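You operate a simulated robot arm through the tools that you are given. There is no shell and no other tool. Be economical: measure what you need, move in short steps, check, and stop when the job is done.

Carry out the task below with a simulated two-armed robot. There is one attempt and no reset: what you move stays moved.

JOB
Dry the top of the MEDIUM drum, then free its tight bung with the wrench.
Fine: wipe with the rag before the bung comes out; bung in the bung dish; rag and wrench back. What is to be rubbed or washed off counts as gone when no trace of it is left.

It is judged by the outcome, as a careful person would: the job done as asked, and still so three seconds after it is handed in. It fails if anything else is knocked over, pushed out of place, dropped, spilled or broken.

ROBOT AND FRAMES
Two 7-joint arms with two-finger parallel grippers on one trunk, on a base that drives. Base frame: it is fixed to the floor where the robot stands at the start and does not move with it; the origin is under the middle of the robot, x ahead of it, y to its left, z up. Units: mm, degrees, N and s.
The left shoulder is at the start at [50, 187, 1160], the right one opposite. With the tool pointing down near the work surface each hand reaches from about 100 to 660 mm from the robot's upright axis, wherever it stands, measured 20 degrees to its own side. Places, roughly: bung dish inside [400, 400, 900]; bung of the medium drum [700, -100, 900]; bung of the medium drum (8x8x5 cm) [700, -100, 900]. Payload 3.43 kg a hand.
The tool frame of a hand sits at the grasp point between the pads (the TCP): z along the fingers, y along the line on which they close. The tips reach 30 mm beyond it. The gripper opens to 94 mm. The fingers are 28 mm wide and 10 mm thick; the gripper's body (50 by 96 mm) begins 55 mm behind the TCP.
Orientation is that of the tool frame in the base frame, as [roll, pitch, yaw] about the fixed x, y, z axes, in that order (R = Rz(yaw) Ry(pitch) Rx(roll)). With the fingers straight down and closing along the base's y, the tool's x points along the base's -x, its y along +y and its z along -z.

CONTROLS
- The arms move only by the tool servo_tool. It takes "left_deltas", "right_deltas" or both (then of equal length, played together; a hand with none holds still); each is a list of rows, each a list of 3 entries, a list of its own where there are three numbers: the turn, a rotation vector about the tool's x, y, z in degrees, then the shift along the tool's x, y, z in cm, then the opening, from 0 (shut) to 1 (fully open). In form: [[[wx, wy, wz], [x, y, z], gripper], ...]. A call has 1 to 8 rows; each row shifts and turns the commanded pose from where the row before left it, along the tool's axes as they then stand. Each row takes 0.2 s and may step no farther than 50 mm and 8.6 degrees from the row before; otherwise, or with a gripper value out of range, the whole call is refused. Where a pose cannot be reached the arm comes as near as it can. A force on the tool above 40 N (or 10 N above the force at the start of the call, whichever is more), or a blocked arm, ends the call early, and 0.2 s more pass. Each finger travels about 153 mm/s and halts on what it meets, pressing with about 28 N; the grip force reading is that of the motor and also rises with nothing between the fingers. The clock runs only during rows and for 0.2 s after the last one: add rows that do not move to give the fingers time. It gives the time, the measured TCP pose, the force on the tool (base axes), the opening and the grip force at its end, in the units of the frame above (readings bear some noise), with the torque about the TCP (base axes, N m) and any sound that the robot's microphone picked up.
- Cameras (640 x 400 px; columns grow to the right, rows downward): "scene" is now at [150.5, 1.4, 1335]; the picture's right is [0.01, -1.00, 0.00], its down [-0.46, -0.01, -0.89] and it looks along [0.89, 0.01, -0.46] (base axes); focal length 214 px, centre (320, 200). "left" rides on the left gripper at [76, -14, -102] in its tool frame; the picture's right is [0.18, 0.98, 0.00], its down [-0.75, 0.14, -0.64] and it looks along [-0.63, 0.12, 0.77] (tool axes); focal length 243 px, centre (320, 200). "right" rides on the right gripper at [76, 14, -103] in its tool frame; the picture's right is [-0.18, 0.98, 0.00], its down [-0.75, -0.14, -0.64] and it looks along [-0.63, -0.12, 0.77] (tool axes); focal length 243 px, centre (320, 200). There is no depth. A picture from a camera that has moved, and an enlarged one, comes with that camera's place and axes in the base frame and with its lens.
- camera(camera): a new picture of that camera. It takes no simulated time.
- slide_trunk(by): slides the trunk up (or, below 0, down) by that many mm; the arms and the scene camera ride with it, the base frame stays. It gives what a move gives, with no picture.
- steer(legs): drives the robot by 1 to 6 legs, each [ahead, left, turn to the left] in mm, mm and degrees, along the robot's own axes; the way and the turn of a leg run together, so that a leg with both is an arc; at most 1500 mm and 180 degrees a leg. The arms and the cameras ride along, it lands a little off, and it stops where it bumps. It gives what a move gives.
- pan_tilt(pan, tilt): turns the head with the scene camera to pan (to the left, within 80 degrees either way) and tilt (down, from -29 to 69), counted from straight ahead of the robot. It gives what a move gives.
- close_up(camera, box): a new picture of the part [left, top, right, bottom] of that camera's present view, enlarged. It takes no simulated time.
- finish_job(): hands the job in; it is judged then, once.

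Go step by step. Nothing tells you exact positions but the pictures and the camera data: compare them with the known pose of the tool, close in by small moves and look again before you grip or let go. The budget is 120 turns and 88 pictures, counting those below and the enlarged ones. Unless the task says otherwise, let go and move clear before handing in, and close with one line.

The tools are called by a JSON object that holds its "api" and its "payload". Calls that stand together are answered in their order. servo_tool: Moves the arms, as the interface text tells. Its arguments: {"type":"object","properties":{"left_deltas":{"type":"array"},"right_deltas":{"type":"array"}},"required":[]} The other tools are called the same way: slide_trunk (by) slides the trunk up or down; steer (legs) drives the base; pan_tilt (pan, tilt) turns the head that bears the scene camera; camera (camera) takes a picture; close_up (camera, box) takes an enlarged picture of a part of a camera's view; finish_job () hands the job in.

At the start:

```text
time_s: 0.0
left_position: [434.0, 171.1, 1220.2]
left_tcp_rot: [179.9, 0.0, -179.8]
left_contact_force: [0.3, -0.3, -0.5]
left_ft_torque: [-0.02, 0.0, 0.01]
left_finger_gap: 94.1
left_gripper_force: 0.0
right_position: [313.9, -135.8, 1169.3]
right_tcp_rot: [-179.9, 0.0, 180.0]
right_contact_force: [0.4, -0.6, -0.5]
right_ft_torque: [0.02, 0.0, -0.01]
right_finger_gap: 93.9
right_gripper_force: 0.0
trunk travel left (down, up): [-375.0, 57.0]
robot x, y, heading: [1.4, 0.5, 0.1]
head pan, tilt: [0.7, 27.2]
```

scene: 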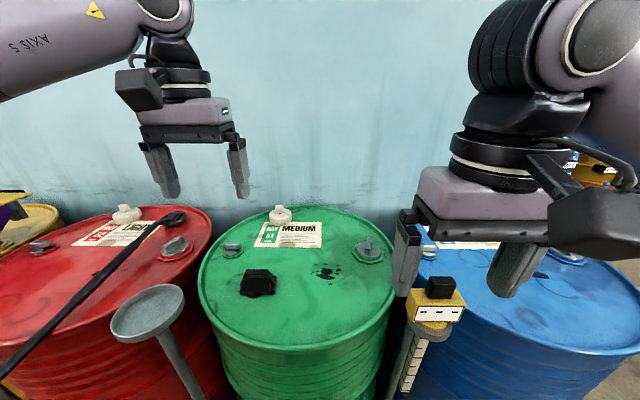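
right: 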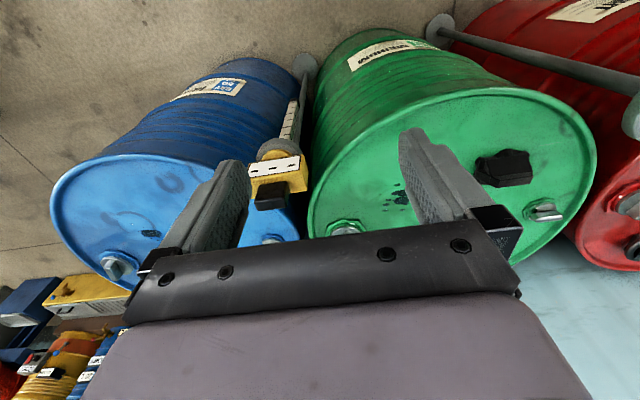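
left: 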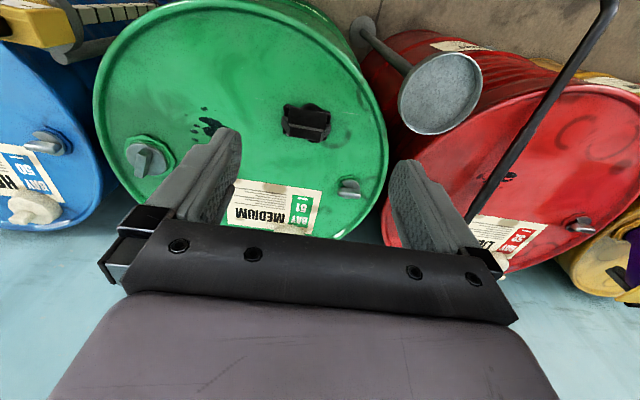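

I see three drums: red, green (MEDIUM) and blue, with a grey dish on a post, a yellow box on a post and a long black rod. I'll take closer looks to identify the rag, the wrench and the bungs.

{"api": "close_up", "payload": {"camera": "scene", "box": [190, 190, 410, 330]}}

{"api": "close_up", "payload": {"camera": "scene", "box": [0, 180, 220, 400]}}

{"api": "close_up", "payload": {"camera": "scene", "box": [380, 230, 640, 400]}}

```text
2.86 times, centred on (300, 260) of scene
camera zoom: at [150.5, 1.4, 1335.0], right [0.01, -1.0, 0.0], down [-0.46, -0.01, -0.89], along [0.89, 0.01, -0.46], focal length 613 px, centre (377, 29)
```

zoom: 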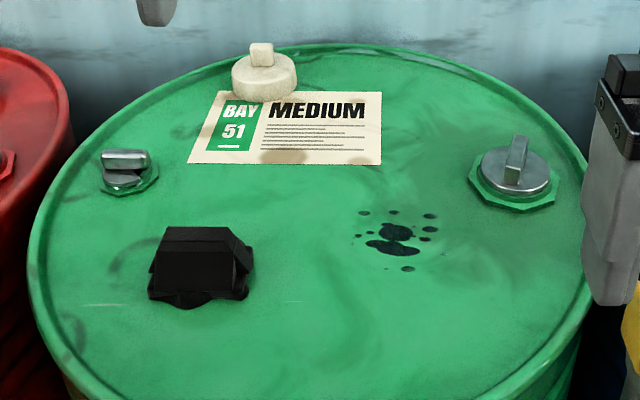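

```text
1.82 times, centred on (110, 290) of scene
camera zoom: at [150.5, 1.4, 1335.0], right [0.01, -1.0, 0.0], down [-0.46, -0.01, -0.89], along [0.89, 0.01, -0.46], focal length 390 px, centre (702, 36)
```

zoom: 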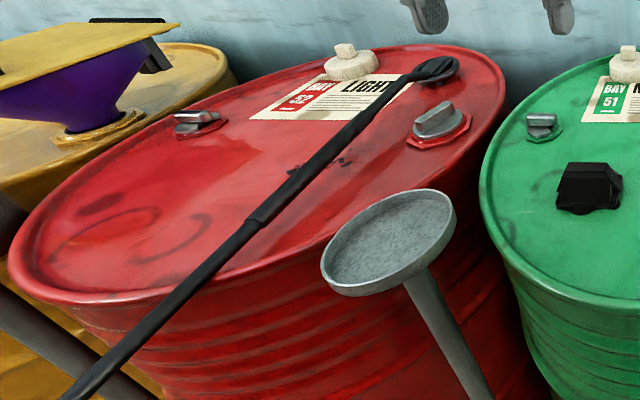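

```text
2.35 times, centred on (510, 315) of scene
camera zoom: at [150.5, 1.4, 1335.0], right [0.01, -1.0, 0.0], down [-0.46, -0.01, -0.89], along [0.89, 0.01, -0.46], focal length 505 px, centre (-127, -71)
```

zoom: 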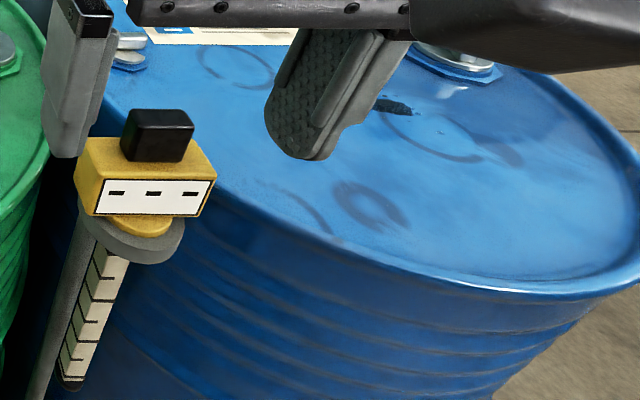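

The medium drum's large bung is at its right, and the oily stain is near the middle. I'll pan round to look for the wrench and rag.

{"api": "pan_tilt", "payload": {"pan": -65, "tilt": 35}}

{"api": "camera", "payload": {"camera": "scene"}}

{"api": "pan_tilt", "payload": {"pan": 65, "tilt": 35}}

{"api": "camera", "payload": {"camera": "scene"}}

```text
time_s: 1.4
left_position: [433.4, 170.2, 1220.1]
left_tcp_rot: [-180.0, 0.0, -179.9]
left_contact_force: [-0.5, 0.5, -0.3]
left_ft_torque: [-0.02, -0.01, 0.0]
left_finger_gap: 93.8
left_gripper_force: 0.0
right_position: [314.2, -134.9, 1169.7]
right_tcp_rot: [-179.9, -0.1, -180.0]
right_contact_force: [-0.2, -1.1, 1.1]
right_ft_torque: [0.03, -0.03, 0.01]
right_finger_gap: 94.1
right_gripper_force: 0.1
trunk travel left (down, up): [-375.0, 57.0]
robot x, y, heading: [-0.5, 0.3, 0.0]
head pan, tilt: [-65.0, 35.0]
```

```text
81 pictures are left
camera scene: at [96.3, -79.6, 1322.7], right [-0.91, -0.42, 0.0], down [-0.24, 0.52, -0.82], along [0.35, -0.74, -0.57], focal length 214 px, centre (320, 200)
```

scene: 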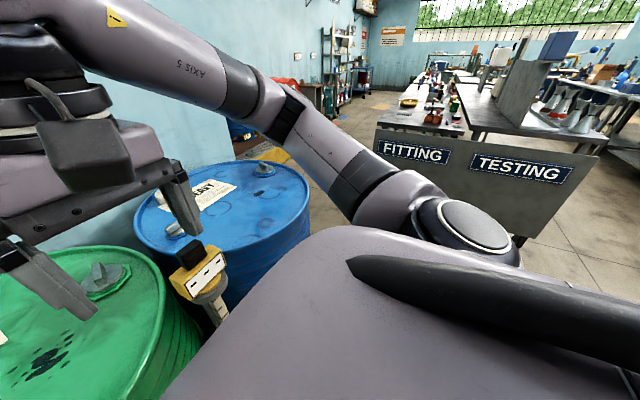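

```text
time_s: 3.5
left_position: [433.4, 170.5, 1221.9]
left_tcp_rot: [-179.9, 0.1, -179.9]
left_contact_force: [0.0, 0.1, -0.5]
left_ft_torque: [-0.01, 0.01, -0.02]
left_finger_gap: 94.2
left_gripper_force: 0.0
right_position: [312.9, -136.0, 1169.6]
right_tcp_rot: [180.0, -0.1, -180.0]
right_contact_force: [-0.9, 0.2, 0.3]
right_ft_torque: [0.02, 0.04, 0.02]
right_finger_gap: 94.1
right_gripper_force: 0.0
trunk travel left (down, up): [-375.0, 57.0]
robot x, y, heading: [0.2, -0.7, 0.1]
head pan, tilt: [65.0, 35.0]
```

```text
80 pictures are left
camera scene: at [96.3, 80.0, 1322.7], right [0.91, -0.42, 0.0], down [-0.24, -0.52, -0.82], along [0.35, 0.74, -0.57], focal length 214 px, centre (320, 200)
```

scene: 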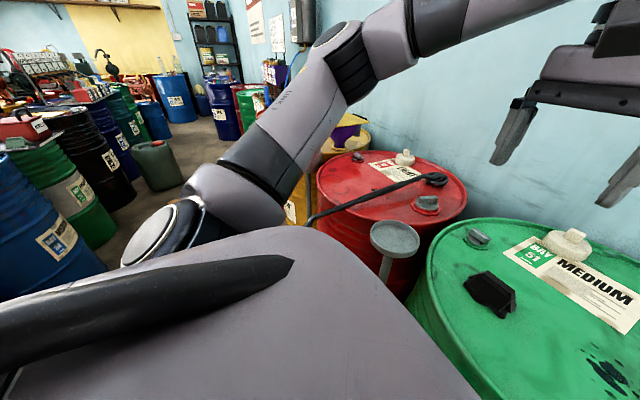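

The long black rod on the red drum looks like the bung wrench, and the dark folded thing on the green drum is probably the rag. I'll check both close up.

{"api": "close_up", "payload": {"camera": "scene", "box": [300, 130, 480, 290]}}

{"api": "close_up", "payload": {"camera": "scene", "box": [440, 220, 560, 330]}}

{"api": "close_up", "payload": {"camera": "right", "box": [220, 80, 340, 220]}}

{"api": "close_up", "payload": {"camera": "left", "box": [100, 60, 400, 240]}}

```text
2.50 times, centred on (390, 210) of scene
camera zoom: at [96.3, 80.0, 1322.7], right [0.91, -0.42, 0.0], down [-0.24, -0.52, -0.82], along [0.35, 0.74, -0.57], focal length 536 px, centre (145, 175)
```

zoom: 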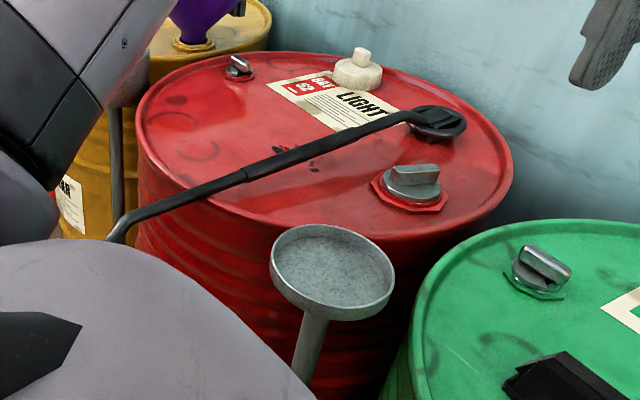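

```text
3.64 times, centred on (500, 275) of scene
camera zoom: at [96.3, 80.0, 1322.7], right [0.91, -0.42, 0.0], down [-0.24, -0.52, -0.82], along [0.35, 0.74, -0.57], focal length 780 px, centre (-334, -73)
```

zoom: 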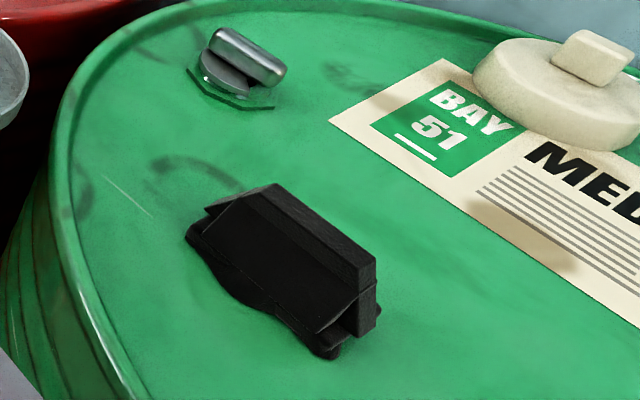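

```text
2.86 times, centred on (280, 150) of right
camera zoom: at [235.8, -119.6, 1273.0], right [0.18, 0.98, 0.0], down [0.75, -0.14, 0.64], along [0.63, -0.12, -0.77], focal length 693 px, centre (434, 343)
```

zoom: 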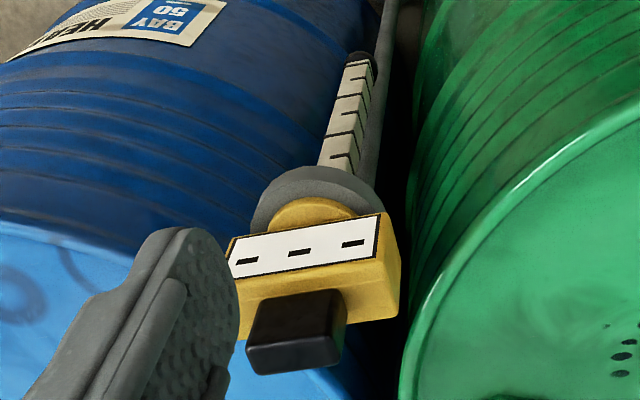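

```text
2.13 times, centred on (250, 150) of left
camera zoom: at [357.6, 154.3, 1324.0], right [-0.19, 0.98, 0.0], down [0.75, 0.14, 0.64], along [0.63, 0.12, -0.77], focal length 518 px, centre (469, 307)
```

zoom: 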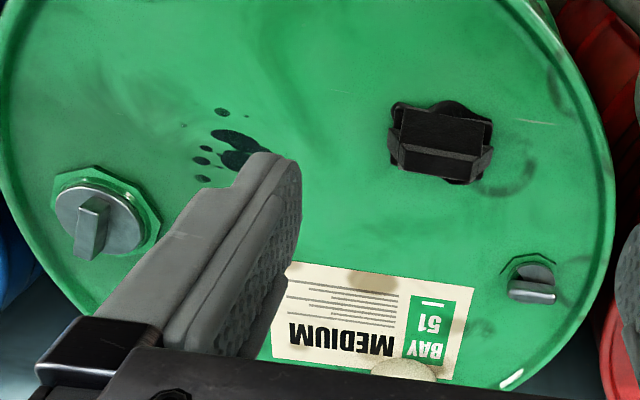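

The rag is the black folded cloth with a grip ridge, and the wrench is the long-handled one with a disc head on the red drum. Now I'll look straight down in front of the robot to see how far the base can go forward.

{"api": "pan_tilt", "payload": {"pan": 0, "tilt": 69}}

{"api": "camera", "payload": {"camera": "scene"}}

```text
time_s: 4.8
left_position: [433.9, 171.2, 1219.8]
left_tcp_rot: [180.0, -0.1, -180.0]
left_contact_force: [0.5, -1.0, 0.4]
left_ft_torque: [0.02, 0.01, -0.01]
left_finger_gap: 93.9
left_gripper_force: 0.1
right_position: [313.1, -135.3, 1169.5]
right_tcp_rot: [180.0, 0.1, -180.0]
right_contact_force: [0.0, -0.4, -0.2]
right_ft_torque: [0.03, 0.02, 0.02]
right_finger_gap: 94.2
right_gripper_force: 0.0
trunk travel left (down, up): [-375.0, 57.0]
robot x, y, heading: [-0.8, 0.2, 0.3]
head pan, tilt: [0.0, 68.8]
```

```text
75 pictures are left
camera scene: at [114.9, 0.3, 1279.1], right [0.0, -1.0, 0.0], down [-0.93, 0.0, -0.36], along [0.36, 0.0, -0.93], focal length 214 px, centre (320, 200)
```

scene: 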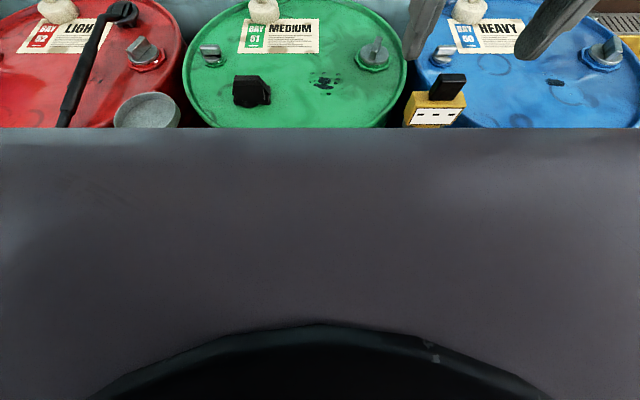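

The base looks to have some clearance to the drum front (about x≈420), so I'll edge forward 70 mm. That brings the stain and rag comfortably within reach.

{"api": "steer", "payload": {"legs": [[70, 0, 0]]}}

{"api": "pan_tilt", "payload": {"pan": 0, "tilt": 45}}

{"api": "servo_tool", "payload": {"left_deltas": [[[0, 0, 8.5], [0, 0, 4], 1], [[0, 0, 8.5], [0, 0, 4], 1], [[0, 0, 8.5], [0, 0, 4], 1], [[0, 0, 8.5], [0, 0, 4], 1], [[0, 0, 8.5], [0, 0, 3], 1], [[0, 0, 8.5], [0, 0, 0], 1], [[0, 0, 8.5], [0, 0, 0], 1], [[0, 0, 8.5], [0, 0, 0], 1]], "right_deltas": [[[0, 0, 0], [2, -1, -2], 1], [[0, 0, 0], [2, -1, -2], 1], [[0, 0, 0], [2, -1, 0], 1], [[0, 0, 0], [2, -2, 0], 1], [[0, 0, 0], [0, -2, 0], 1], [[0, 0, 0], [0, -2, 0], 1], [[0, 0, 0], [0, -2, 0], 1], [[0, 0, 0], [0, 0, 0], 1]]}}

{"api": "camera", "payload": {"camera": "left"}}

{"api": "camera", "payload": {"camera": "scene"}}

```text
time_s: 6.0
left_position: [499.5, 170.2, 1219.7]
left_tcp_rot: [-179.9, -0.2, -179.9]
left_contact_force: [-0.5, 0.9, 0.6]
left_ft_torque: [0.0, 0.02, -0.01]
left_finger_gap: 93.7
left_gripper_force: 0.1
right_position: [378.9, -134.7, 1169.2]
right_tcp_rot: [179.9, 0.1, -180.0]
right_contact_force: [0.2, 0.9, 0.5]
right_ft_torque: [-0.02, -0.03, -0.02]
right_finger_gap: 94.0
right_gripper_force: 0.0
trunk travel left (down, up): [-375.0, 57.0]
robot x, y, heading: [64.3, -1.9, -0.0]
head pan, tilt: [0.0, 68.8]
stopped in leg 1: the robot was blocked; the commanded pose is now the measured one
```

```text
time_s: 6.9
left_position: [499.6, 170.5, 1219.6]
left_tcp_rot: [180.0, 0.0, -179.9]
left_contact_force: [-0.4, -0.3, 0.4]
left_ft_torque: [-0.02, -0.04, 0.05]
left_finger_gap: 94.0
left_gripper_force: 0.0
right_position: [379.1, -135.4, 1169.3]
right_tcp_rot: [180.0, -0.1, -180.0]
right_contact_force: [-0.8, 0.5, -0.2]
right_ft_torque: [0.01, 0.0, 0.02]
right_finger_gap: 94.1
right_gripper_force: 0.1
trunk travel left (down, up): [-375.0, 57.0]
robot x, y, heading: [63.2, 0.9, 0.1]
head pan, tilt: [0.0, 45.0]
```

```text
time_s: 8.7
left_position: [500.0, 169.9, 1029.3]
left_tcp_rot: [-179.9, -0.1, 123.4]
left_contact_force: [-0.1, 1.0, 0.2]
left_ft_torque: [-0.01, -0.02, -0.02]
left_finger_gap: 94.0
left_gripper_force: 0.1
left hand out of reach, approached as far as the arm can: row 8
right_position: [299.8, -244.0, 1209.4]
right_tcp_rot: [180.0, -0.1, -179.9]
right_contact_force: [0.4, 0.6, -0.1]
right_ft_torque: [-0.03, 0.0, 0.0]
right_finger_gap: 94.0
right_gripper_force: 0.0
trunk travel left (down, up): [-375.0, 57.0]
robot x, y, heading: [66.1, -1.8, 0.2]
head pan, tilt: [0.0, 45.0]
```

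```text
74 pictures are left
camera left: at [446.6, 224.6, 1132.5], right [0.72, 0.69, 0.0], down [0.53, -0.55, 0.64], along [0.44, -0.46, -0.77], focal length 243 px, centre (320, 200)
```

left: 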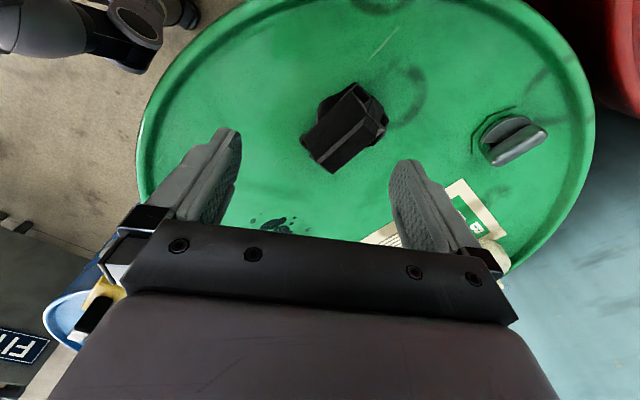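

```text
73 pictures are left
camera scene: at [206.2, 0.0, 1307.9], right [0.0, -1.0, 0.0], down [-0.71, 0.0, -0.71], along [0.71, 0.0, -0.71], focal length 214 px, centre (320, 200)
```

scene: 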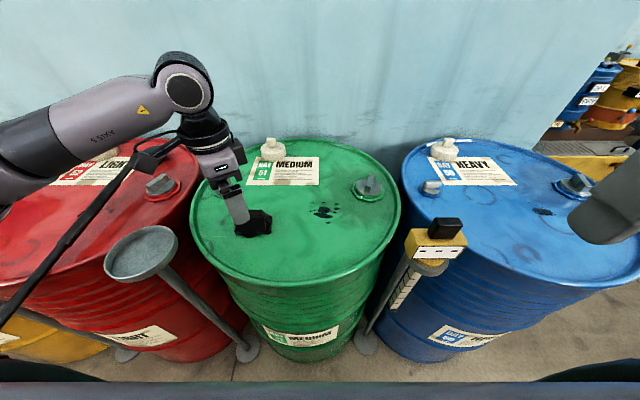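

The base bumped softly at 65 mm, and comparing views the dish has not moved. I'll back off a little and zoom in on the rag for its orientation.

{"api": "steer", "payload": {"legs": [[-12, 0, 0]]}}

{"api": "close_up", "payload": {"camera": "left", "box": [240, 50, 460, 190]}}

{"api": "close_up", "payload": {"camera": "scene", "box": [180, 130, 400, 290]}}

```text
time_s: 9.5
left_position: [488.6, 170.2, 1030.6]
left_tcp_rot: [-180.0, 0.0, 123.5]
left_contact_force: [0.3, 0.0, 1.1]
left_ft_torque: [0.02, 0.01, -0.01]
left_finger_gap: 94.0
left_gripper_force: 0.0
right_position: [284.8, -243.7, 1209.1]
right_tcp_rot: [-180.0, -0.1, -180.0]
right_contact_force: [0.6, 0.3, 0.3]
right_ft_torque: [-0.02, 0.0, 0.0]
right_finger_gap: 94.1
right_gripper_force: 0.0
trunk travel left (down, up): [-375.0, 57.0]
robot x, y, heading: [57.2, -2.0, -0.1]
head pan, tilt: [0.0, 45.0]
```

```text
2.86 times, centred on (350, 120) of left
camera zoom: at [433.6, 224.4, 1132.9], right [0.72, 0.7, 0.0], down [0.53, -0.55, 0.64], along [0.45, -0.46, -0.77], focal length 693 px, centre (234, 429)
```

zoom: 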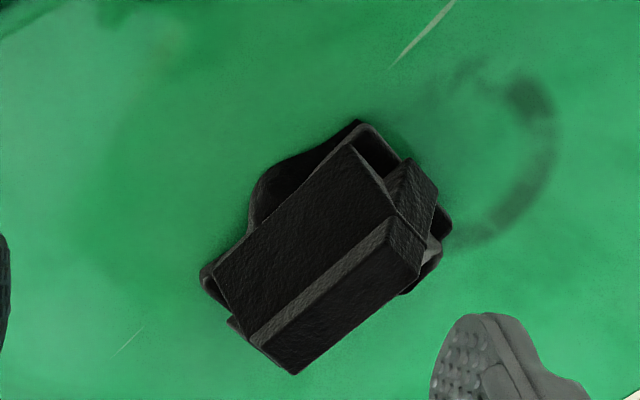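

```text
2.50 times, centred on (290, 210) of scene
camera zoom: at [193.1, -0.2, 1308.0], right [0.0, -1.0, 0.0], down [-0.71, 0.0, -0.71], along [0.71, 0.0, -0.71], focal length 536 px, centre (395, 175)
```

zoom: 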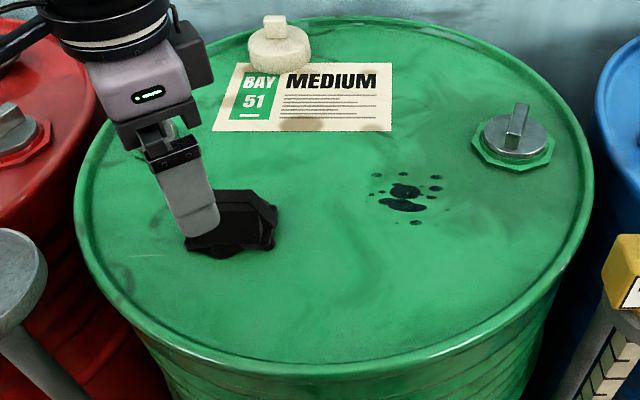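

By triangulating the two views, the drum top sits at z≈878. The rag's ridge is centred near (540, 165) with its top at z≈930 and runs along y, so I'll turn the left hand the other way round to close along x.

{"api": "servo_tool", "payload": {"left_deltas": [[[0, 0, -8.5], [0, 0, -1], 1], [[0, 0, -8.5], [0, 0, 0], 1], [[0, 0, -8.5], [0, 0, 0], 1], [[0, 0, -8.5], [0, 0, 0], 1], [[0, 0, -8.5], [0, 0, 0], 1], [[0, 0, -8.5], [0, 0, 0], 1], [[0, 0, -8.5], [0, 0, 0], 1], [[0, 0, -8.5], [0, 0, 0], 1]]}}

{"api": "servo_tool", "payload": {"left_deltas": [[[0, 0, -8.5], [0, 0, 0], 1], [[0, 0, -8.5], [0, 0, 0], 1], [[0, 0, -8.5], [0, 0, 0], 1], [[0, 0, -8.5], [0, 0, 0], 1], [[0, 0, -8.5], [0, 0, 0], 1], [[0, 0, -8.5], [0, 0, 0], 1], [[0, 0, -8.5], [0, 0, 0], 1], [[0, 0, -8.5], [0, 0, 0], 1]]}}

```text
time_s: 11.3
left_position: [487.4, 170.7, 1038.9]
left_tcp_rot: [-180.0, 0.0, -168.5]
left_contact_force: [0.1, 0.1, -1.2]
left_ft_torque: [-0.01, -0.01, 0.0]
left_finger_gap: 93.8
left_gripper_force: 0.0
right_position: [285.8, -242.5, 1209.0]
right_tcp_rot: [-180.0, -0.1, -180.0]
right_contact_force: [-0.5, 0.0, 0.0]
right_ft_torque: [-0.01, 0.02, -0.04]
right_finger_gap: 94.3
right_gripper_force: 0.0
trunk travel left (down, up): [-375.0, 57.0]
robot x, y, heading: [56.0, 0.8, 0.0]
head pan, tilt: [0.0, 45.0]
```

```text
time_s: 13.1
left_position: [487.4, 169.7, 1038.9]
left_tcp_rot: [179.9, -0.1, -100.4]
left_contact_force: [0.0, -0.5, 0.5]
left_ft_torque: [0.02, 0.0, -0.01]
left_finger_gap: 94.1
left_gripper_force: 0.0
right_position: [285.5, -242.4, 1208.0]
right_tcp_rot: [180.0, 0.0, 179.9]
right_contact_force: [0.3, -0.2, 0.0]
right_ft_torque: [0.03, 0.0, 0.0]
right_finger_gap: 94.2
right_gripper_force: 0.0
trunk travel left (down, up): [-375.0, 57.0]
robot x, y, heading: [53.5, -1.0, -0.1]
head pan, tilt: [0.0, 45.0]
```

{"api": "servo_tool", "payload": {"left_deltas": [[[0, 0, -5.2], [0, 0, 0], 1], [[0, 0, -5.2], [0, 0, 0], 1], [[0, 0, 0], [0.2, -2.6, 0], 1], [[0, 0, 0], [0.3, -2.6, 1], 1], [[0, 0, 0], [0, 0, 0], 1]]}}

{"api": "camera", "payload": {"camera": "left"}}

{"api": "camera", "payload": {"camera": "scene"}}

```text
time_s: 14.3
left_position: [539.5, 165.6, 1027.6]
left_tcp_rot: [179.8, 0.0, -90.2]
left_contact_force: [0.4, -0.1, 0.6]
left_ft_torque: [-0.01, 0.0, 0.0]
left_finger_gap: 94.1
left_gripper_force: 0.0
right_position: [286.1, -243.4, 1208.2]
right_tcp_rot: [179.9, -0.1, -180.0]
right_contact_force: [0.7, -0.1, -0.1]
right_ft_torque: [0.02, 0.02, 0.01]
right_finger_gap: 94.1
right_gripper_force: 0.0
trunk travel left (down, up): [-375.0, 57.0]
robot x, y, heading: [54.6, 1.2, -0.3]
head pan, tilt: [0.0, 45.0]
```

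```text
70 pictures are left
camera left: at [554.4, 89.0, 1131.2], right [-0.98, -0.18, 0.0], down [-0.14, 0.75, 0.64], along [-0.12, 0.63, -0.77], focal length 243 px, centre (320, 200)
```

left: 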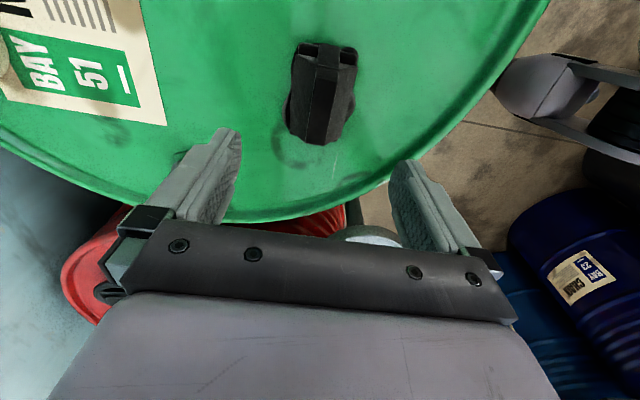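

```text
69 pictures are left
camera scene: at [193.7, -0.1, 1307.9], right [0.0, -1.0, 0.0], down [-0.71, 0.0, -0.71], along [0.71, 0.0, -0.71], focal length 214 px, centre (320, 200)
```

scene: 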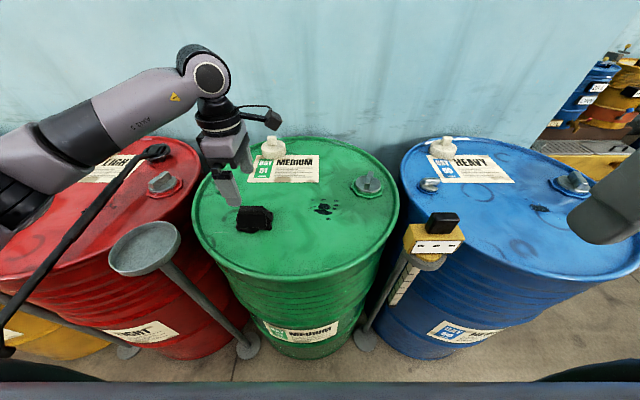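

{"api": "close_up", "payload": {"camera": "left", "box": [260, 30, 390, 160]}}

{"api": "close_up", "payload": {"camera": "scene", "box": [200, 170, 300, 250]}}

```text
3.08 times, centred on (325, 95) of left
camera zoom: at [554.4, 89.0, 1131.2], right [-0.98, -0.18, 0.0], down [-0.14, 0.75, 0.64], along [-0.12, 0.63, -0.77], focal length 746 px, centre (305, 523)
```

zoom: 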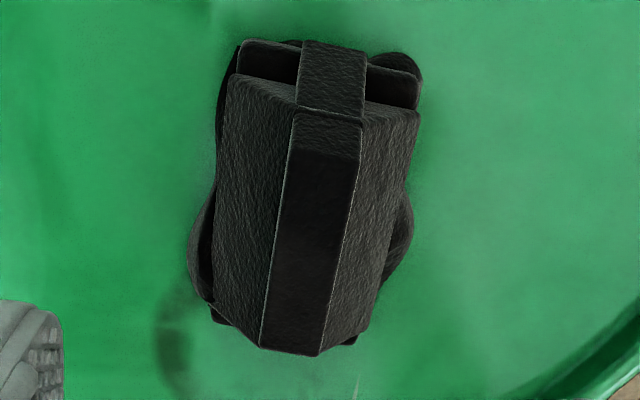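

```text
5.00 times, centred on (250, 210) of scene
camera zoom: at [193.7, -0.1, 1307.9], right [0.0, -1.0, 0.0], down [-0.71, 0.0, -0.71], along [0.71, 0.0, -0.71], focal length 1072 px, centre (670, 150)
```

zoom: 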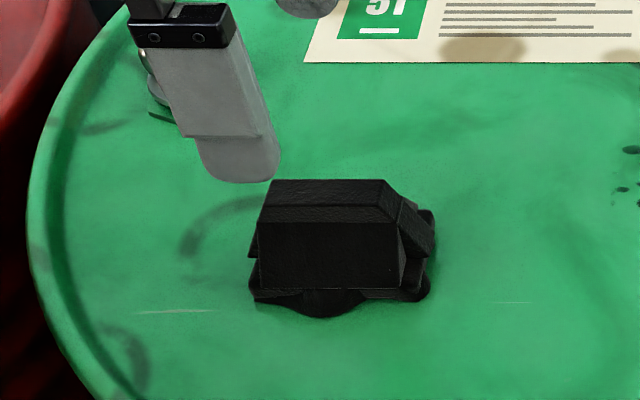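

The ridge is centred at (540, 159) and lies along y. I'll descend with the fingers straddling it, then grip.

{"api": "servo_tool", "payload": {"left_deltas": [[[0, 0, 0], [0.6, 0, 3], 1], [[0, 0, 0], [0, 0, 3], 1], [[0, 0, 0], [0, 0, 2.5], 1], [[0, 0, 0], [0, 0, 2], 1], [[0, 0, 0], [0, 0, 0], 1]]}}

{"api": "camera", "payload": {"camera": "left"}}

```text
time_s: 15.5
left_position: [538.0, 158.9, 924.5]
left_tcp_rot: [179.9, 0.0, -90.2]
left_contact_force: [-0.6, 0.2, -0.1]
left_ft_torque: [0.01, 0.06, -0.01]
left_finger_gap: 93.8
left_gripper_force: 0.1
right_position: [286.3, -243.7, 1208.4]
right_tcp_rot: [-180.0, -0.1, 180.0]
right_contact_force: [0.2, 1.5, 0.4]
right_ft_torque: [-0.04, 0.02, 0.01]
right_finger_gap: 94.0
right_gripper_force: 0.1
trunk travel left (down, up): [-375.0, 57.0]
robot x, y, heading: [52.0, -0.5, -0.1]
head pan, tilt: [0.0, 45.0]
```

```text
66 pictures are left
camera left: at [553.3, 80.9, 1027.5], right [-0.98, -0.18, 0.0], down [-0.14, 0.75, 0.64], along [-0.12, 0.63, -0.77], focal length 243 px, centre (320, 200)
```

left: 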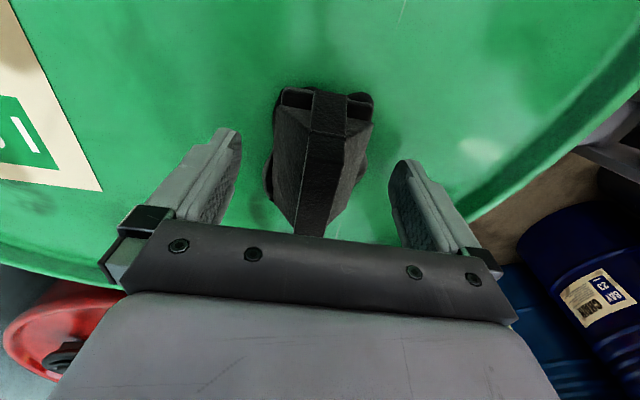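

{"api": "servo_tool", "payload": {"left_deltas": [[[0, 0, 0], [0, 0, 0.5], 1], [[0, 0, 0], [0, 0, 0], 0], [[0, 0, 0], [0, 0, 0], 0], [[0, 0, 0], [0, 0, 0], 0], [[0, 0, 0], [0, 0, 0], 0]]}}

{"api": "camera", "payload": {"camera": "left"}}

```text
time_s: 16.7
left_position: [538.7, 159.3, 919.5]
left_tcp_rot: [179.9, 0.0, -90.2]
left_contact_force: [1.7, -0.4, 1.5]
left_ft_torque: [-0.02, -0.07, 0.04]
left_finger_gap: 64.5
left_gripper_force: 28.4
right_position: [286.0, -242.3, 1208.3]
right_tcp_rot: [-180.0, 0.0, -179.9]
right_contact_force: [0.5, -0.8, -0.1]
right_ft_torque: [-0.02, 0.01, 0.0]
right_finger_gap: 94.0
right_gripper_force: 0.2
trunk travel left (down, up): [-375.0, 57.0]
robot x, y, heading: [51.0, -0.8, -0.1]
head pan, tilt: [0.0, 45.0]
```

```text
65 pictures are left
camera left: at [553.4, 81.2, 1022.8], right [-0.98, -0.18, 0.0], down [-0.14, 0.75, 0.64], along [-0.12, 0.63, -0.77], focal length 243 px, centre (320, 200)
```

left: 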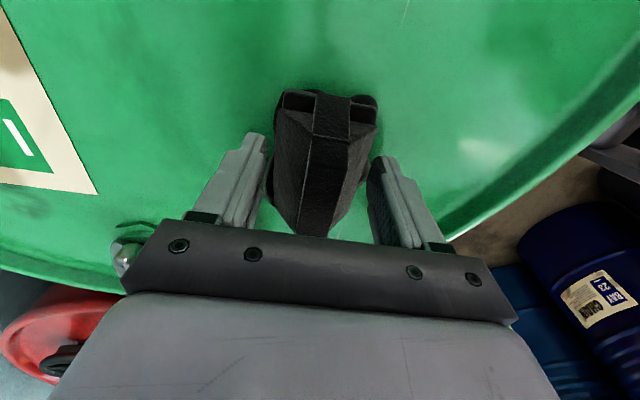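

{"api": "servo_tool", "payload": {"left_deltas": [[[0, 0, 0], [0, 0, -0.7], 0], [[0, 0, 0], [0, 0, -0.8], 0], [[0, 0, 0], [0, 0, 0], 0]]}}

{"api": "camera", "payload": {"camera": "scene"}}

```text
time_s: 17.5
left_position: [540.1, 158.5, 934.1]
left_tcp_rot: [179.9, 0.0, -90.1]
left_contact_force: [0.1, -0.6, -0.1]
left_ft_torque: [0.04, 0.0, 0.03]
left_finger_gap: 63.8
left_gripper_force: 28.3
right_position: [285.5, -243.1, 1207.8]
right_tcp_rot: [-180.0, -0.2, -180.0]
right_contact_force: [-0.3, 0.7, -0.2]
right_ft_torque: [-0.04, -0.01, 0.01]
right_finger_gap: 94.1
right_gripper_force: 0.0
trunk travel left (down, up): [-375.0, 57.0]
robot x, y, heading: [49.8, 2.0, 0.1]
head pan, tilt: [0.0, 45.0]
```

```text
64 pictures are left
camera scene: at [193.8, -0.2, 1307.9], right [0.0, -1.0, 0.0], down [-0.71, 0.0, -0.71], along [0.71, 0.0, -0.71], focal length 214 px, centre (320, 200)
```

scene: 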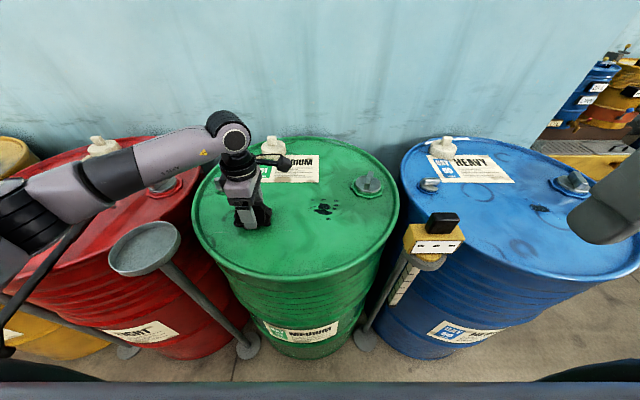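

The rag is held. I'll carry it over the stain at about (587, −10), lower it and press lightly.

{"api": "servo_tool", "payload": {"left_deltas": [[[0, 0, 0], [3.4, -1, 0], 0], [[0, 0, 0], [3.4, -1, 0], 0], [[0, 0, 0], [3.4, -1, 0], 0], [[0, 0, 0], [3.4, -1, 0], 0], [[0, 0, 0], [3.2, -0.7, 0], 0], [[0, 0, 0], [0, 0, 1.3], 0], [[0, 0, 0], [0, 0, 0.4], 0], [[0, 0, 0], [0, 0, 0], 0]]}}

```text
time_s: 19.3
left_position: [588.2, -9.6, 920.3]
left_tcp_rot: [-179.9, -0.1, -90.2]
left_contact_force: [2.4, 2.4, 11.6]
left_ft_torque: [0.2, 0.19, -0.1]
left_finger_gap: 63.9
left_gripper_force: 27.6
right_position: [284.5, -244.0, 1209.3]
right_tcp_rot: [-180.0, 0.0, 179.9]
right_contact_force: [0.3, 0.1, -0.4]
right_ft_torque: [0.02, 0.0, -0.01]
right_finger_gap: 94.0
right_gripper_force: 0.1
trunk travel left (down, up): [-375.0, 57.0]
robot x, y, heading: [54.8, -2.2, 0.2]
head pan, tilt: [0.0, 45.0]
```

Contact at about 12 N. Now I'll wipe in a serpentine pattern.

{"api": "servo_tool", "payload": {"left_deltas": [[[0, 0, 0], [2.5, 0, 0], 0], [[0, 0, 0], [2, 0, 0], 0], [[0, 0, 0], [-3, -2, 0], 0], [[0, 0, 0], [-3, 0, 0], 0], [[0, 0, 0], [-3, 0, 0], 0], [[0, 0, 0], [3, 2, 0], 0], [[0, 0, 0], [3, 0, 0], 0], [[0, 0, 0], [3, 0, 0], 0]]}}

{"api": "servo_tool", "payload": {"left_deltas": [[[0, 0, 0], [-3, 2.5, 0], 0], [[0, 0, 0], [-3, 0, 0], 0], [[0, 0, 0], [-3, 0, 0], 0], [[0, 0, 0], [3, 1, 0], 0], [[0, 0, 0], [3, 0, 0], 0], [[0, 0, 0], [3, 0, 0], 0], [[0, 0, 0], [-3, -3.5, 0], 0], [[0, 0, 0], [-3, 0, 0], 0]]}}

{"api": "camera", "payload": {"camera": "scene"}}

```text
time_s: 21.1
left_position: [586.9, -51.4, 917.6]
left_tcp_rot: [-179.8, 0.2, -90.1]
left_contact_force: [-0.5, 8.6, 22.7]
left_ft_torque: [0.77, -0.32, 0.13]
left_finger_gap: 64.1
left_gripper_force: 28.3
right_position: [283.5, -244.4, 1209.3]
right_tcp_rot: [-179.9, 0.2, -180.0]
right_contact_force: [0.7, -0.7, 0.2]
right_ft_torque: [0.02, -0.02, 0.02]
right_finger_gap: 94.1
right_gripper_force: 0.0
trunk travel left (down, up): [-375.0, 57.0]
robot x, y, heading: [48.1, 1.0, -0.1]
head pan, tilt: [0.0, 45.0]
```

```text
time_s: 22.9
left_position: [584.5, 7.1, 918.7]
left_tcp_rot: [179.9, 0.0, -90.2]
left_contact_force: [0.5, 0.2, 0.0]
left_ft_torque: [-0.01, 0.01, -0.01]
left_finger_gap: 64.1
left_gripper_force: 27.8
right_position: [285.5, -242.9, 1208.4]
right_tcp_rot: [-179.9, -0.1, -180.0]
right_contact_force: [0.3, -0.3, 0.5]
right_ft_torque: [0.0, -0.03, -0.03]
right_finger_gap: 94.0
right_gripper_force: 0.1
trunk travel left (down, up): [-375.0, 57.0]
robot x, y, heading: [55.4, -0.7, -0.2]
head pan, tilt: [0.0, 45.0]
```

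```text
63 pictures are left
camera scene: at [193.8, 0.4, 1307.8], right [0.0, -1.0, 0.0], down [-0.71, 0.0, -0.71], along [0.71, 0.0, -0.71], focal length 214 px, centre (320, 200)
```

scene: 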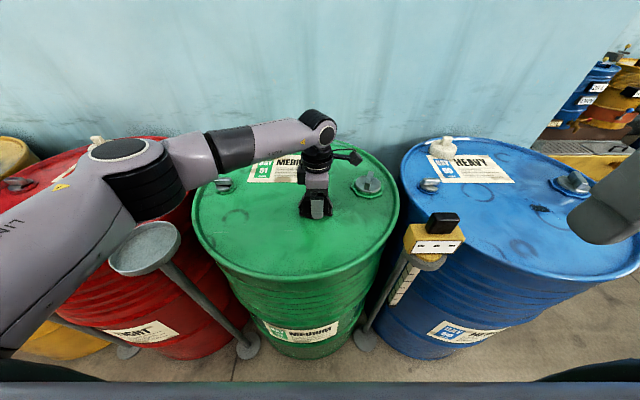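

I'll lift the rag and move it back towards its spot to inspect the wiped area.

{"api": "servo_tool", "payload": {"left_deltas": [[[0, 0, 0], [0, 0, -1.5], 0], [[0, 0, 0], [-3.5, 1, 0], 0], [[0, 0, 0], [-3.5, 1, 0], 0], [[0, 0, 0], [-3.5, 1, 0], 0], [[0, 0, 0], [-3.5, 1, 0], 0], [[0, 0, 0], [-1, 0.5, 0], 0]]}}

{"api": "close_up", "payload": {"camera": "scene", "box": [200, 150, 400, 275]}}

```text
time_s: 24.3
left_position: [541.5, 155.5, 930.8]
left_tcp_rot: [179.9, 0.0, -90.1]
left_contact_force: [0.0, -0.3, -0.7]
left_ft_torque: [-0.01, 0.0, 0.0]
left_finger_gap: 63.7
left_gripper_force: 27.6
right_position: [285.9, -243.7, 1209.0]
right_tcp_rot: [-180.0, -0.2, 180.0]
right_contact_force: [0.4, -0.1, 0.2]
right_ft_torque: [-0.04, 0.02, 0.01]
right_finger_gap: 94.0
right_gripper_force: 0.0
trunk travel left (down, up): [-375.0, 57.0]
robot x, y, heading: [49.8, 1.9, 0.2]
head pan, tilt: [0.0, 45.0]
```

```text
3.20 times, centred on (300, 212) of scene
camera zoom: at [193.8, -0.2, 1307.9], right [0.0, -1.0, 0.0], down [-0.71, 0.0, -0.71], along [0.71, 0.0, -0.71], focal length 686 px, centre (384, 160)
```

zoom: 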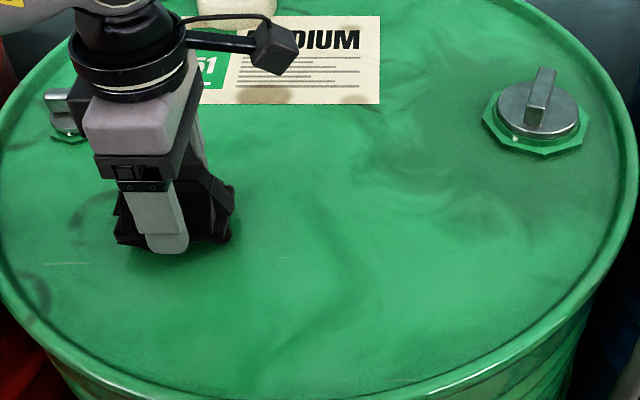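

The stain is completely gone. I'll set the rag back down where it was.

{"api": "servo_tool", "payload": {"left_deltas": [[[0, 0, 0], [-0.4, 0.2, 0.6], 0], [[0, 0, 0], [0, 0, 0.6], 0], [[0, 0, 0], [0, 0, 0.2], 0], [[0, 0, 0], [0, 0, 0], 0]]}}

{"api": "close_up", "payload": {"camera": "scene", "box": [200, 150, 300, 250]}}

```text
time_s: 25.3
left_position: [539.3, 161.4, 918.7]
left_tcp_rot: [179.9, 0.0, -90.3]
left_contact_force: [-0.6, 0.0, 1.8]
left_ft_torque: [-0.11, -0.08, -0.06]
left_finger_gap: 63.8
left_gripper_force: 27.9
right_position: [285.6, -242.6, 1208.5]
right_tcp_rot: [-179.9, -0.1, -179.9]
right_contact_force: [-0.5, 1.3, -0.2]
right_ft_torque: [0.01, -0.04, 0.0]
right_finger_gap: 93.7
right_gripper_force: 0.0
trunk travel left (down, up): [-375.0, 57.0]
robot x, y, heading: [53.4, -1.0, 0.1]
head pan, tilt: [0.0, 45.0]
```

```text
4.00 times, centred on (250, 200) of scene
camera zoom: at [193.7, -0.3, 1307.9], right [0.0, -1.0, 0.0], down [-0.71, 0.0, -0.71], along [0.71, 0.0, -0.71], focal length 858 px, centre (600, 200)
```

zoom: 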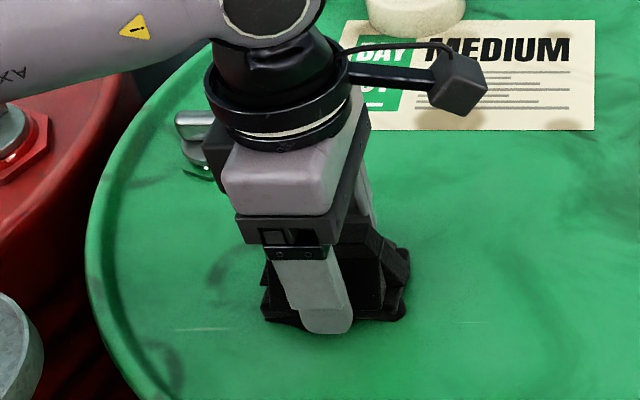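

{"api": "servo_tool", "payload": {"left_deltas": [[[0, 0, 0], [0, 0, 0], 1], [[0, 0, 0], [0, 0, 0], 1], [[0, 0, 0], [0, 0, -2], 1], [[0, 0, 0], [0, 0, -4], 1], [[0, 0, 0], [0, 0, -5], 1], [[0, 0, 0], [-3, 0, -5], 1], [[0, 0, 0], [-4, 0, -5], 1], [[0, 0, 0], [-4, 0, -5], 1]]}}

{"api": "pan_tilt", "payload": {"pan": 35, "tilt": 45}}

{"api": "camera", "payload": {"camera": "scene"}}

{"api": "camera", "payload": {"camera": "left"}}

```text
refused: row 6 steps farther than a row can; nothing moved
```

```text
time_s: 26.3
left_position: [540.0, 161.9, 919.5]
left_tcp_rot: [179.9, 0.0, -90.1]
left_contact_force: [0.6, -1.0, 1.0]
left_ft_torque: [-0.17, -0.09, -0.05]
left_finger_gap: 64.1
left_gripper_force: 27.7
right_position: [285.5, -243.5, 1208.1]
right_tcp_rot: [-179.9, -0.1, -180.0]
right_contact_force: [0.0, -0.2, 1.0]
right_ft_torque: [0.0, 0.0, 0.0]
right_finger_gap: 93.9
right_gripper_force: 0.1
trunk travel left (down, up): [-375.0, 57.0]
robot x, y, heading: [55.1, -1.7, -0.1]
head pan, tilt: [35.0, 45.0]
```

```text
60 pictures are left
camera scene: at [178.9, 46.3, 1307.9], right [0.57, -0.82, 0.0], down [-0.58, -0.41, -0.71], along [0.58, 0.41, -0.71], focal length 214 px, centre (320, 200)
```

scene: 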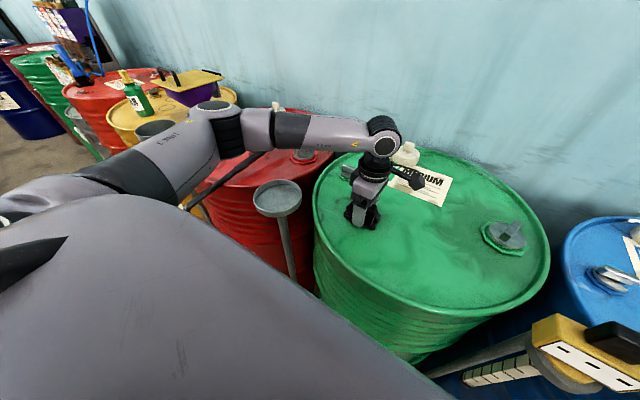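

```text
59 pictures are left
camera left: at [554.5, 83.0, 1021.9], right [-0.98, -0.18, 0.0], down [-0.14, 0.75, 0.64], along [-0.12, 0.63, -0.77], focal length 243 px, centre (320, 200)
```

left: 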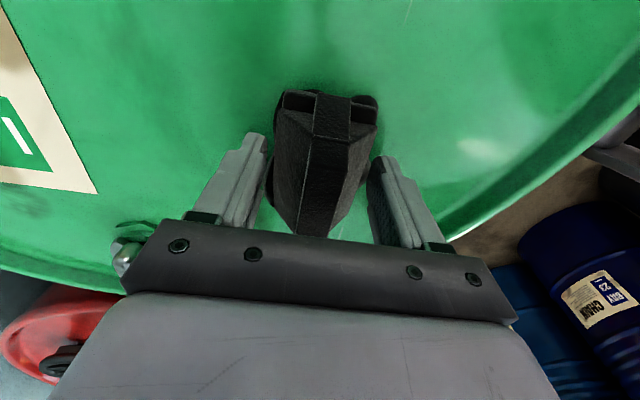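

{"api": "servo_tool", "payload": {"left_deltas": [[[0, 0, 0], [0, 0, 0], 1], [[0, 0, 0], [0, 0, 0], 1], [[0, 0, 0], [0, 0, -2], 1], [[0, 0, 0], [0, 0, -4], 1], [[0, 0, 0], [0, 0, -4.8], 1], [[0, 0, 0], [0, 0, -4.8], 1], [[0, 0, 0], [-2, 0, -4.5], 1], [[0, 0, 0], [-3, 0, -3.5], 1]]}}

{"api": "camera", "payload": {"camera": "left"}}

```text
time_s: 28.1
left_position: [537.4, 211.8, 1152.4]
left_tcp_rot: [180.0, 0.0, -90.3]
left_contact_force: [0.0, 0.3, -0.5]
left_ft_torque: [0.02, 0.02, -0.01]
left_finger_gap: 94.0
left_gripper_force: 0.0
right_position: [285.8, -242.2, 1209.7]
right_tcp_rot: [180.0, 0.1, 180.0]
right_contact_force: [0.7, -0.4, 0.4]
right_ft_torque: [0.02, 0.0, -0.02]
right_finger_gap: 94.3
right_gripper_force: 0.0
trunk travel left (down, up): [-375.0, 57.0]
robot x, y, heading: [54.6, 3.1, 0.0]
head pan, tilt: [35.0, 45.0]
```

```text
58 pictures are left
camera left: at [552.5, 133.4, 1256.8], right [-0.98, -0.18, 0.0], down [-0.14, 0.75, 0.64], along [-0.12, 0.63, -0.77], focal length 243 px, centre (320, 200)
```

left: 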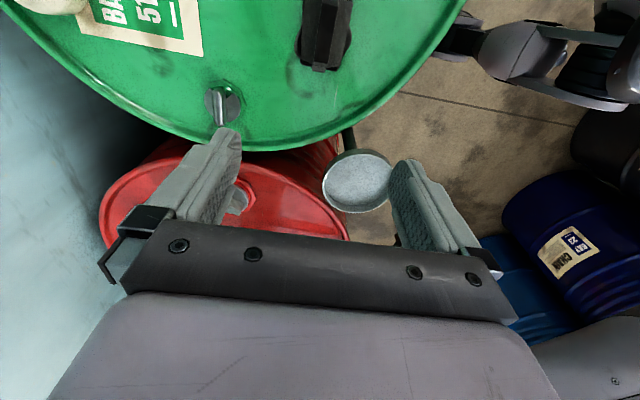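

The rag is back in place and the stain is gone. Now I'll turn the left hand back to face along x and survey the wrench.

{"api": "servo_tool", "payload": {"left_deltas": [[[0, 0, 8.5], [0, 0, 0], 1], [[0, 0, 8.5], [0, 0, 0], 1], [[0, 0, 8.5], [0, 0, 0], 1], [[0, 0, 8.5], [0, 0, 0], 1], [[0, 0, 8.5], [0, 0, 0], 1], [[0, 0, 8.5], [0, 0, 0], 1], [[0, 0, 8.5], [0, 0, 0], 1], [[0, 0, 8.5], [0, 0, 0], 1]]}}

{"api": "servo_tool", "payload": {"left_deltas": [[[0, 0, 8], [0, 0, 0], 1], [[0, 0, 8], [0, 0, 0], 1], [[0, 0, 0], [2, 4, 0], 1], [[0, 0, 0], [2, 4, 0], 1], [[0, 0, 0], [2, 4, 0], 1], [[0, 0, 0], [2, 4, 0], 1], [[0, 0, 0], [2, 4, 0], 1], [[0, 0, 0], [0, 4, 0], 1]]}}

{"api": "camera", "payload": {"camera": "left"}}

{"api": "camera", "payload": {"camera": "scene"}}

```text
time_s: 29.9
left_position: [538.3, 209.8, 1152.8]
left_tcp_rot: [-180.0, -0.1, -158.3]
left_contact_force: [-0.3, -1.0, 0.3]
left_ft_torque: [-0.01, -0.01, 0.02]
left_finger_gap: 94.0
left_gripper_force: 0.1
right_position: [286.0, -242.8, 1208.7]
right_tcp_rot: [-180.0, -0.2, -180.0]
right_contact_force: [0.9, 0.0, -0.1]
right_ft_torque: [-0.01, 0.01, -0.01]
right_finger_gap: 94.1
right_gripper_force: 0.0
trunk travel left (down, up): [-375.0, 57.0]
robot x, y, heading: [53.5, 1.3, -0.1]
head pan, tilt: [35.0, 45.0]
```

```text
time_s: 31.7
left_position: [413.6, 436.9, 1154.2]
left_tcp_rot: [-179.9, -0.2, -174.3]
left_contact_force: [0.4, -0.2, -0.2]
left_ft_torque: [-0.01, 0.01, -0.02]
left_finger_gap: 94.0
left_gripper_force: 0.2
right_position: [284.8, -242.4, 1207.9]
right_tcp_rot: [-180.0, -0.1, -180.0]
right_contact_force: [0.0, -0.1, -0.2]
right_ft_torque: [0.04, -0.01, 0.01]
right_finger_gap: 94.1
right_gripper_force: 0.1
trunk travel left (down, up): [-375.0, 57.0]
robot x, y, heading: [54.2, 0.6, -0.2]
head pan, tilt: [35.0, 45.0]
```

```text
57 pictures are left
camera left: at [340.5, 413.6, 1257.0], right [-0.28, 0.96, 0.0], down [0.74, 0.22, 0.64], along [0.61, 0.18, -0.77], focal length 243 px, centre (320, 200)
```

left: 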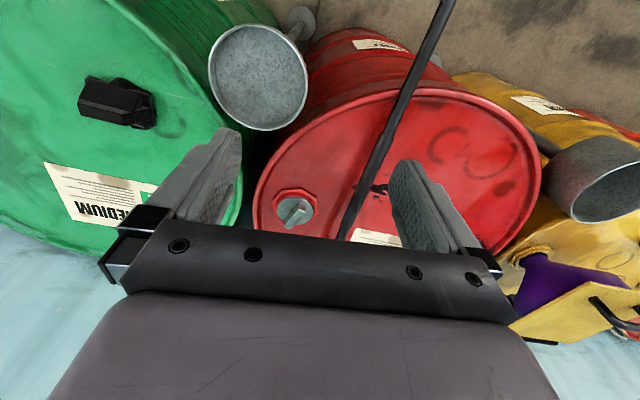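

```text
56 pictures are left
camera scene: at [179.0, 46.8, 1307.9], right [0.57, -0.82, 0.0], down [-0.58, -0.41, -0.71], along [0.58, 0.41, -0.71], focal length 214 px, centre (320, 200)
```

scene: 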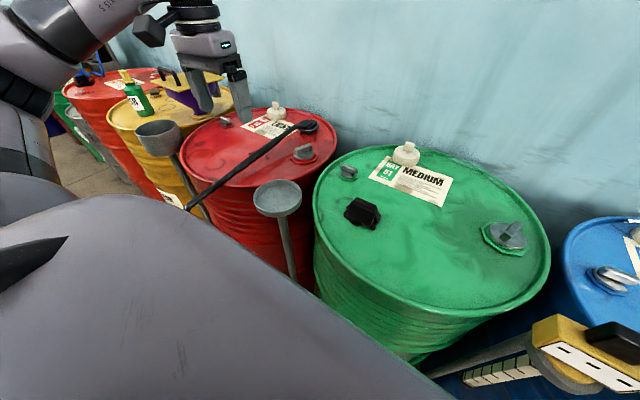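

{"api": "close_up", "payload": {"camera": "scene", "box": [170, 90, 350, 230]}}

{"api": "close_up", "payload": {"camera": "scene", "box": [460, 190, 550, 270]}}

{"api": "close_up", "payload": {"camera": "left", "box": [300, 0, 500, 250]}}

```text
2.86 times, centred on (260, 160) of scene
camera zoom: at [179.0, 46.8, 1307.9], right [0.57, -0.82, 0.0], down [-0.58, -0.41, -0.71], along [0.58, 0.41, -0.71], focal length 613 px, centre (491, 314)
```

zoom: 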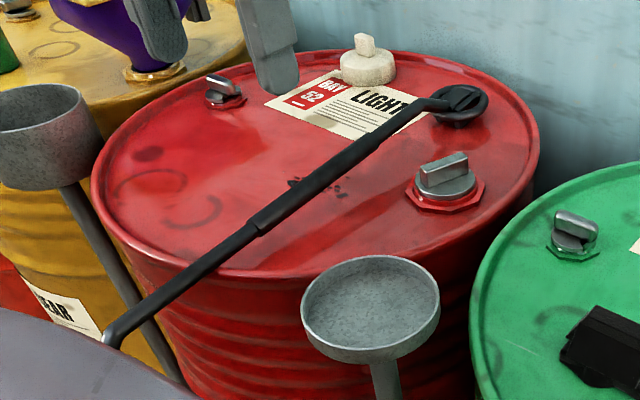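

```text
5.00 times, centred on (505, 230) of scene
camera zoom: at [179.0, 46.8, 1307.9], right [0.57, -0.82, 0.0], down [-0.58, -0.41, -0.71], along [0.58, 0.41, -0.71], focal length 1072 px, centre (-605, 50)
```

zoom: 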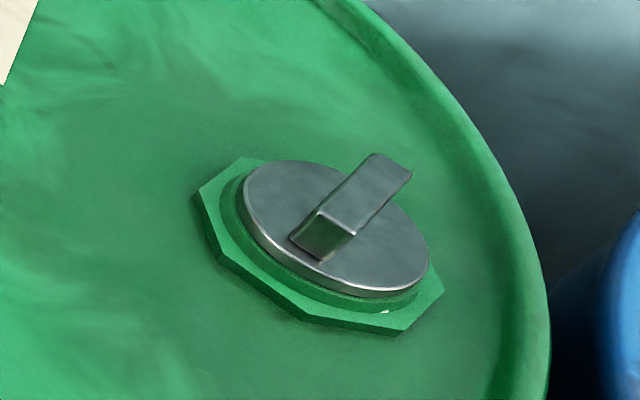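

```text
1.60 times, centred on (400, 125) of left
camera zoom: at [340.5, 413.6, 1257.0], right [-0.28, 0.96, 0.0], down [0.74, 0.22, 0.64], along [0.61, 0.18, -0.77], focal length 388 px, centre (192, 320)
```

zoom: 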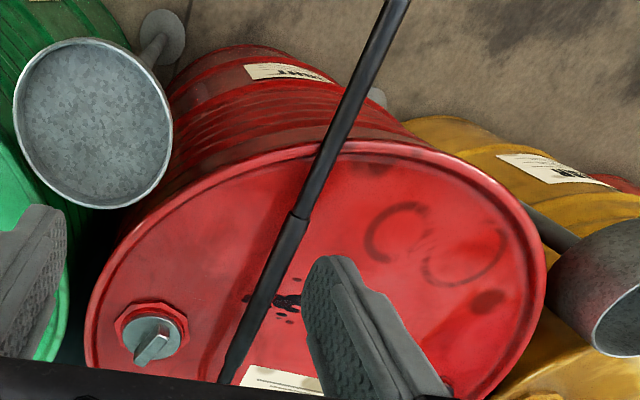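

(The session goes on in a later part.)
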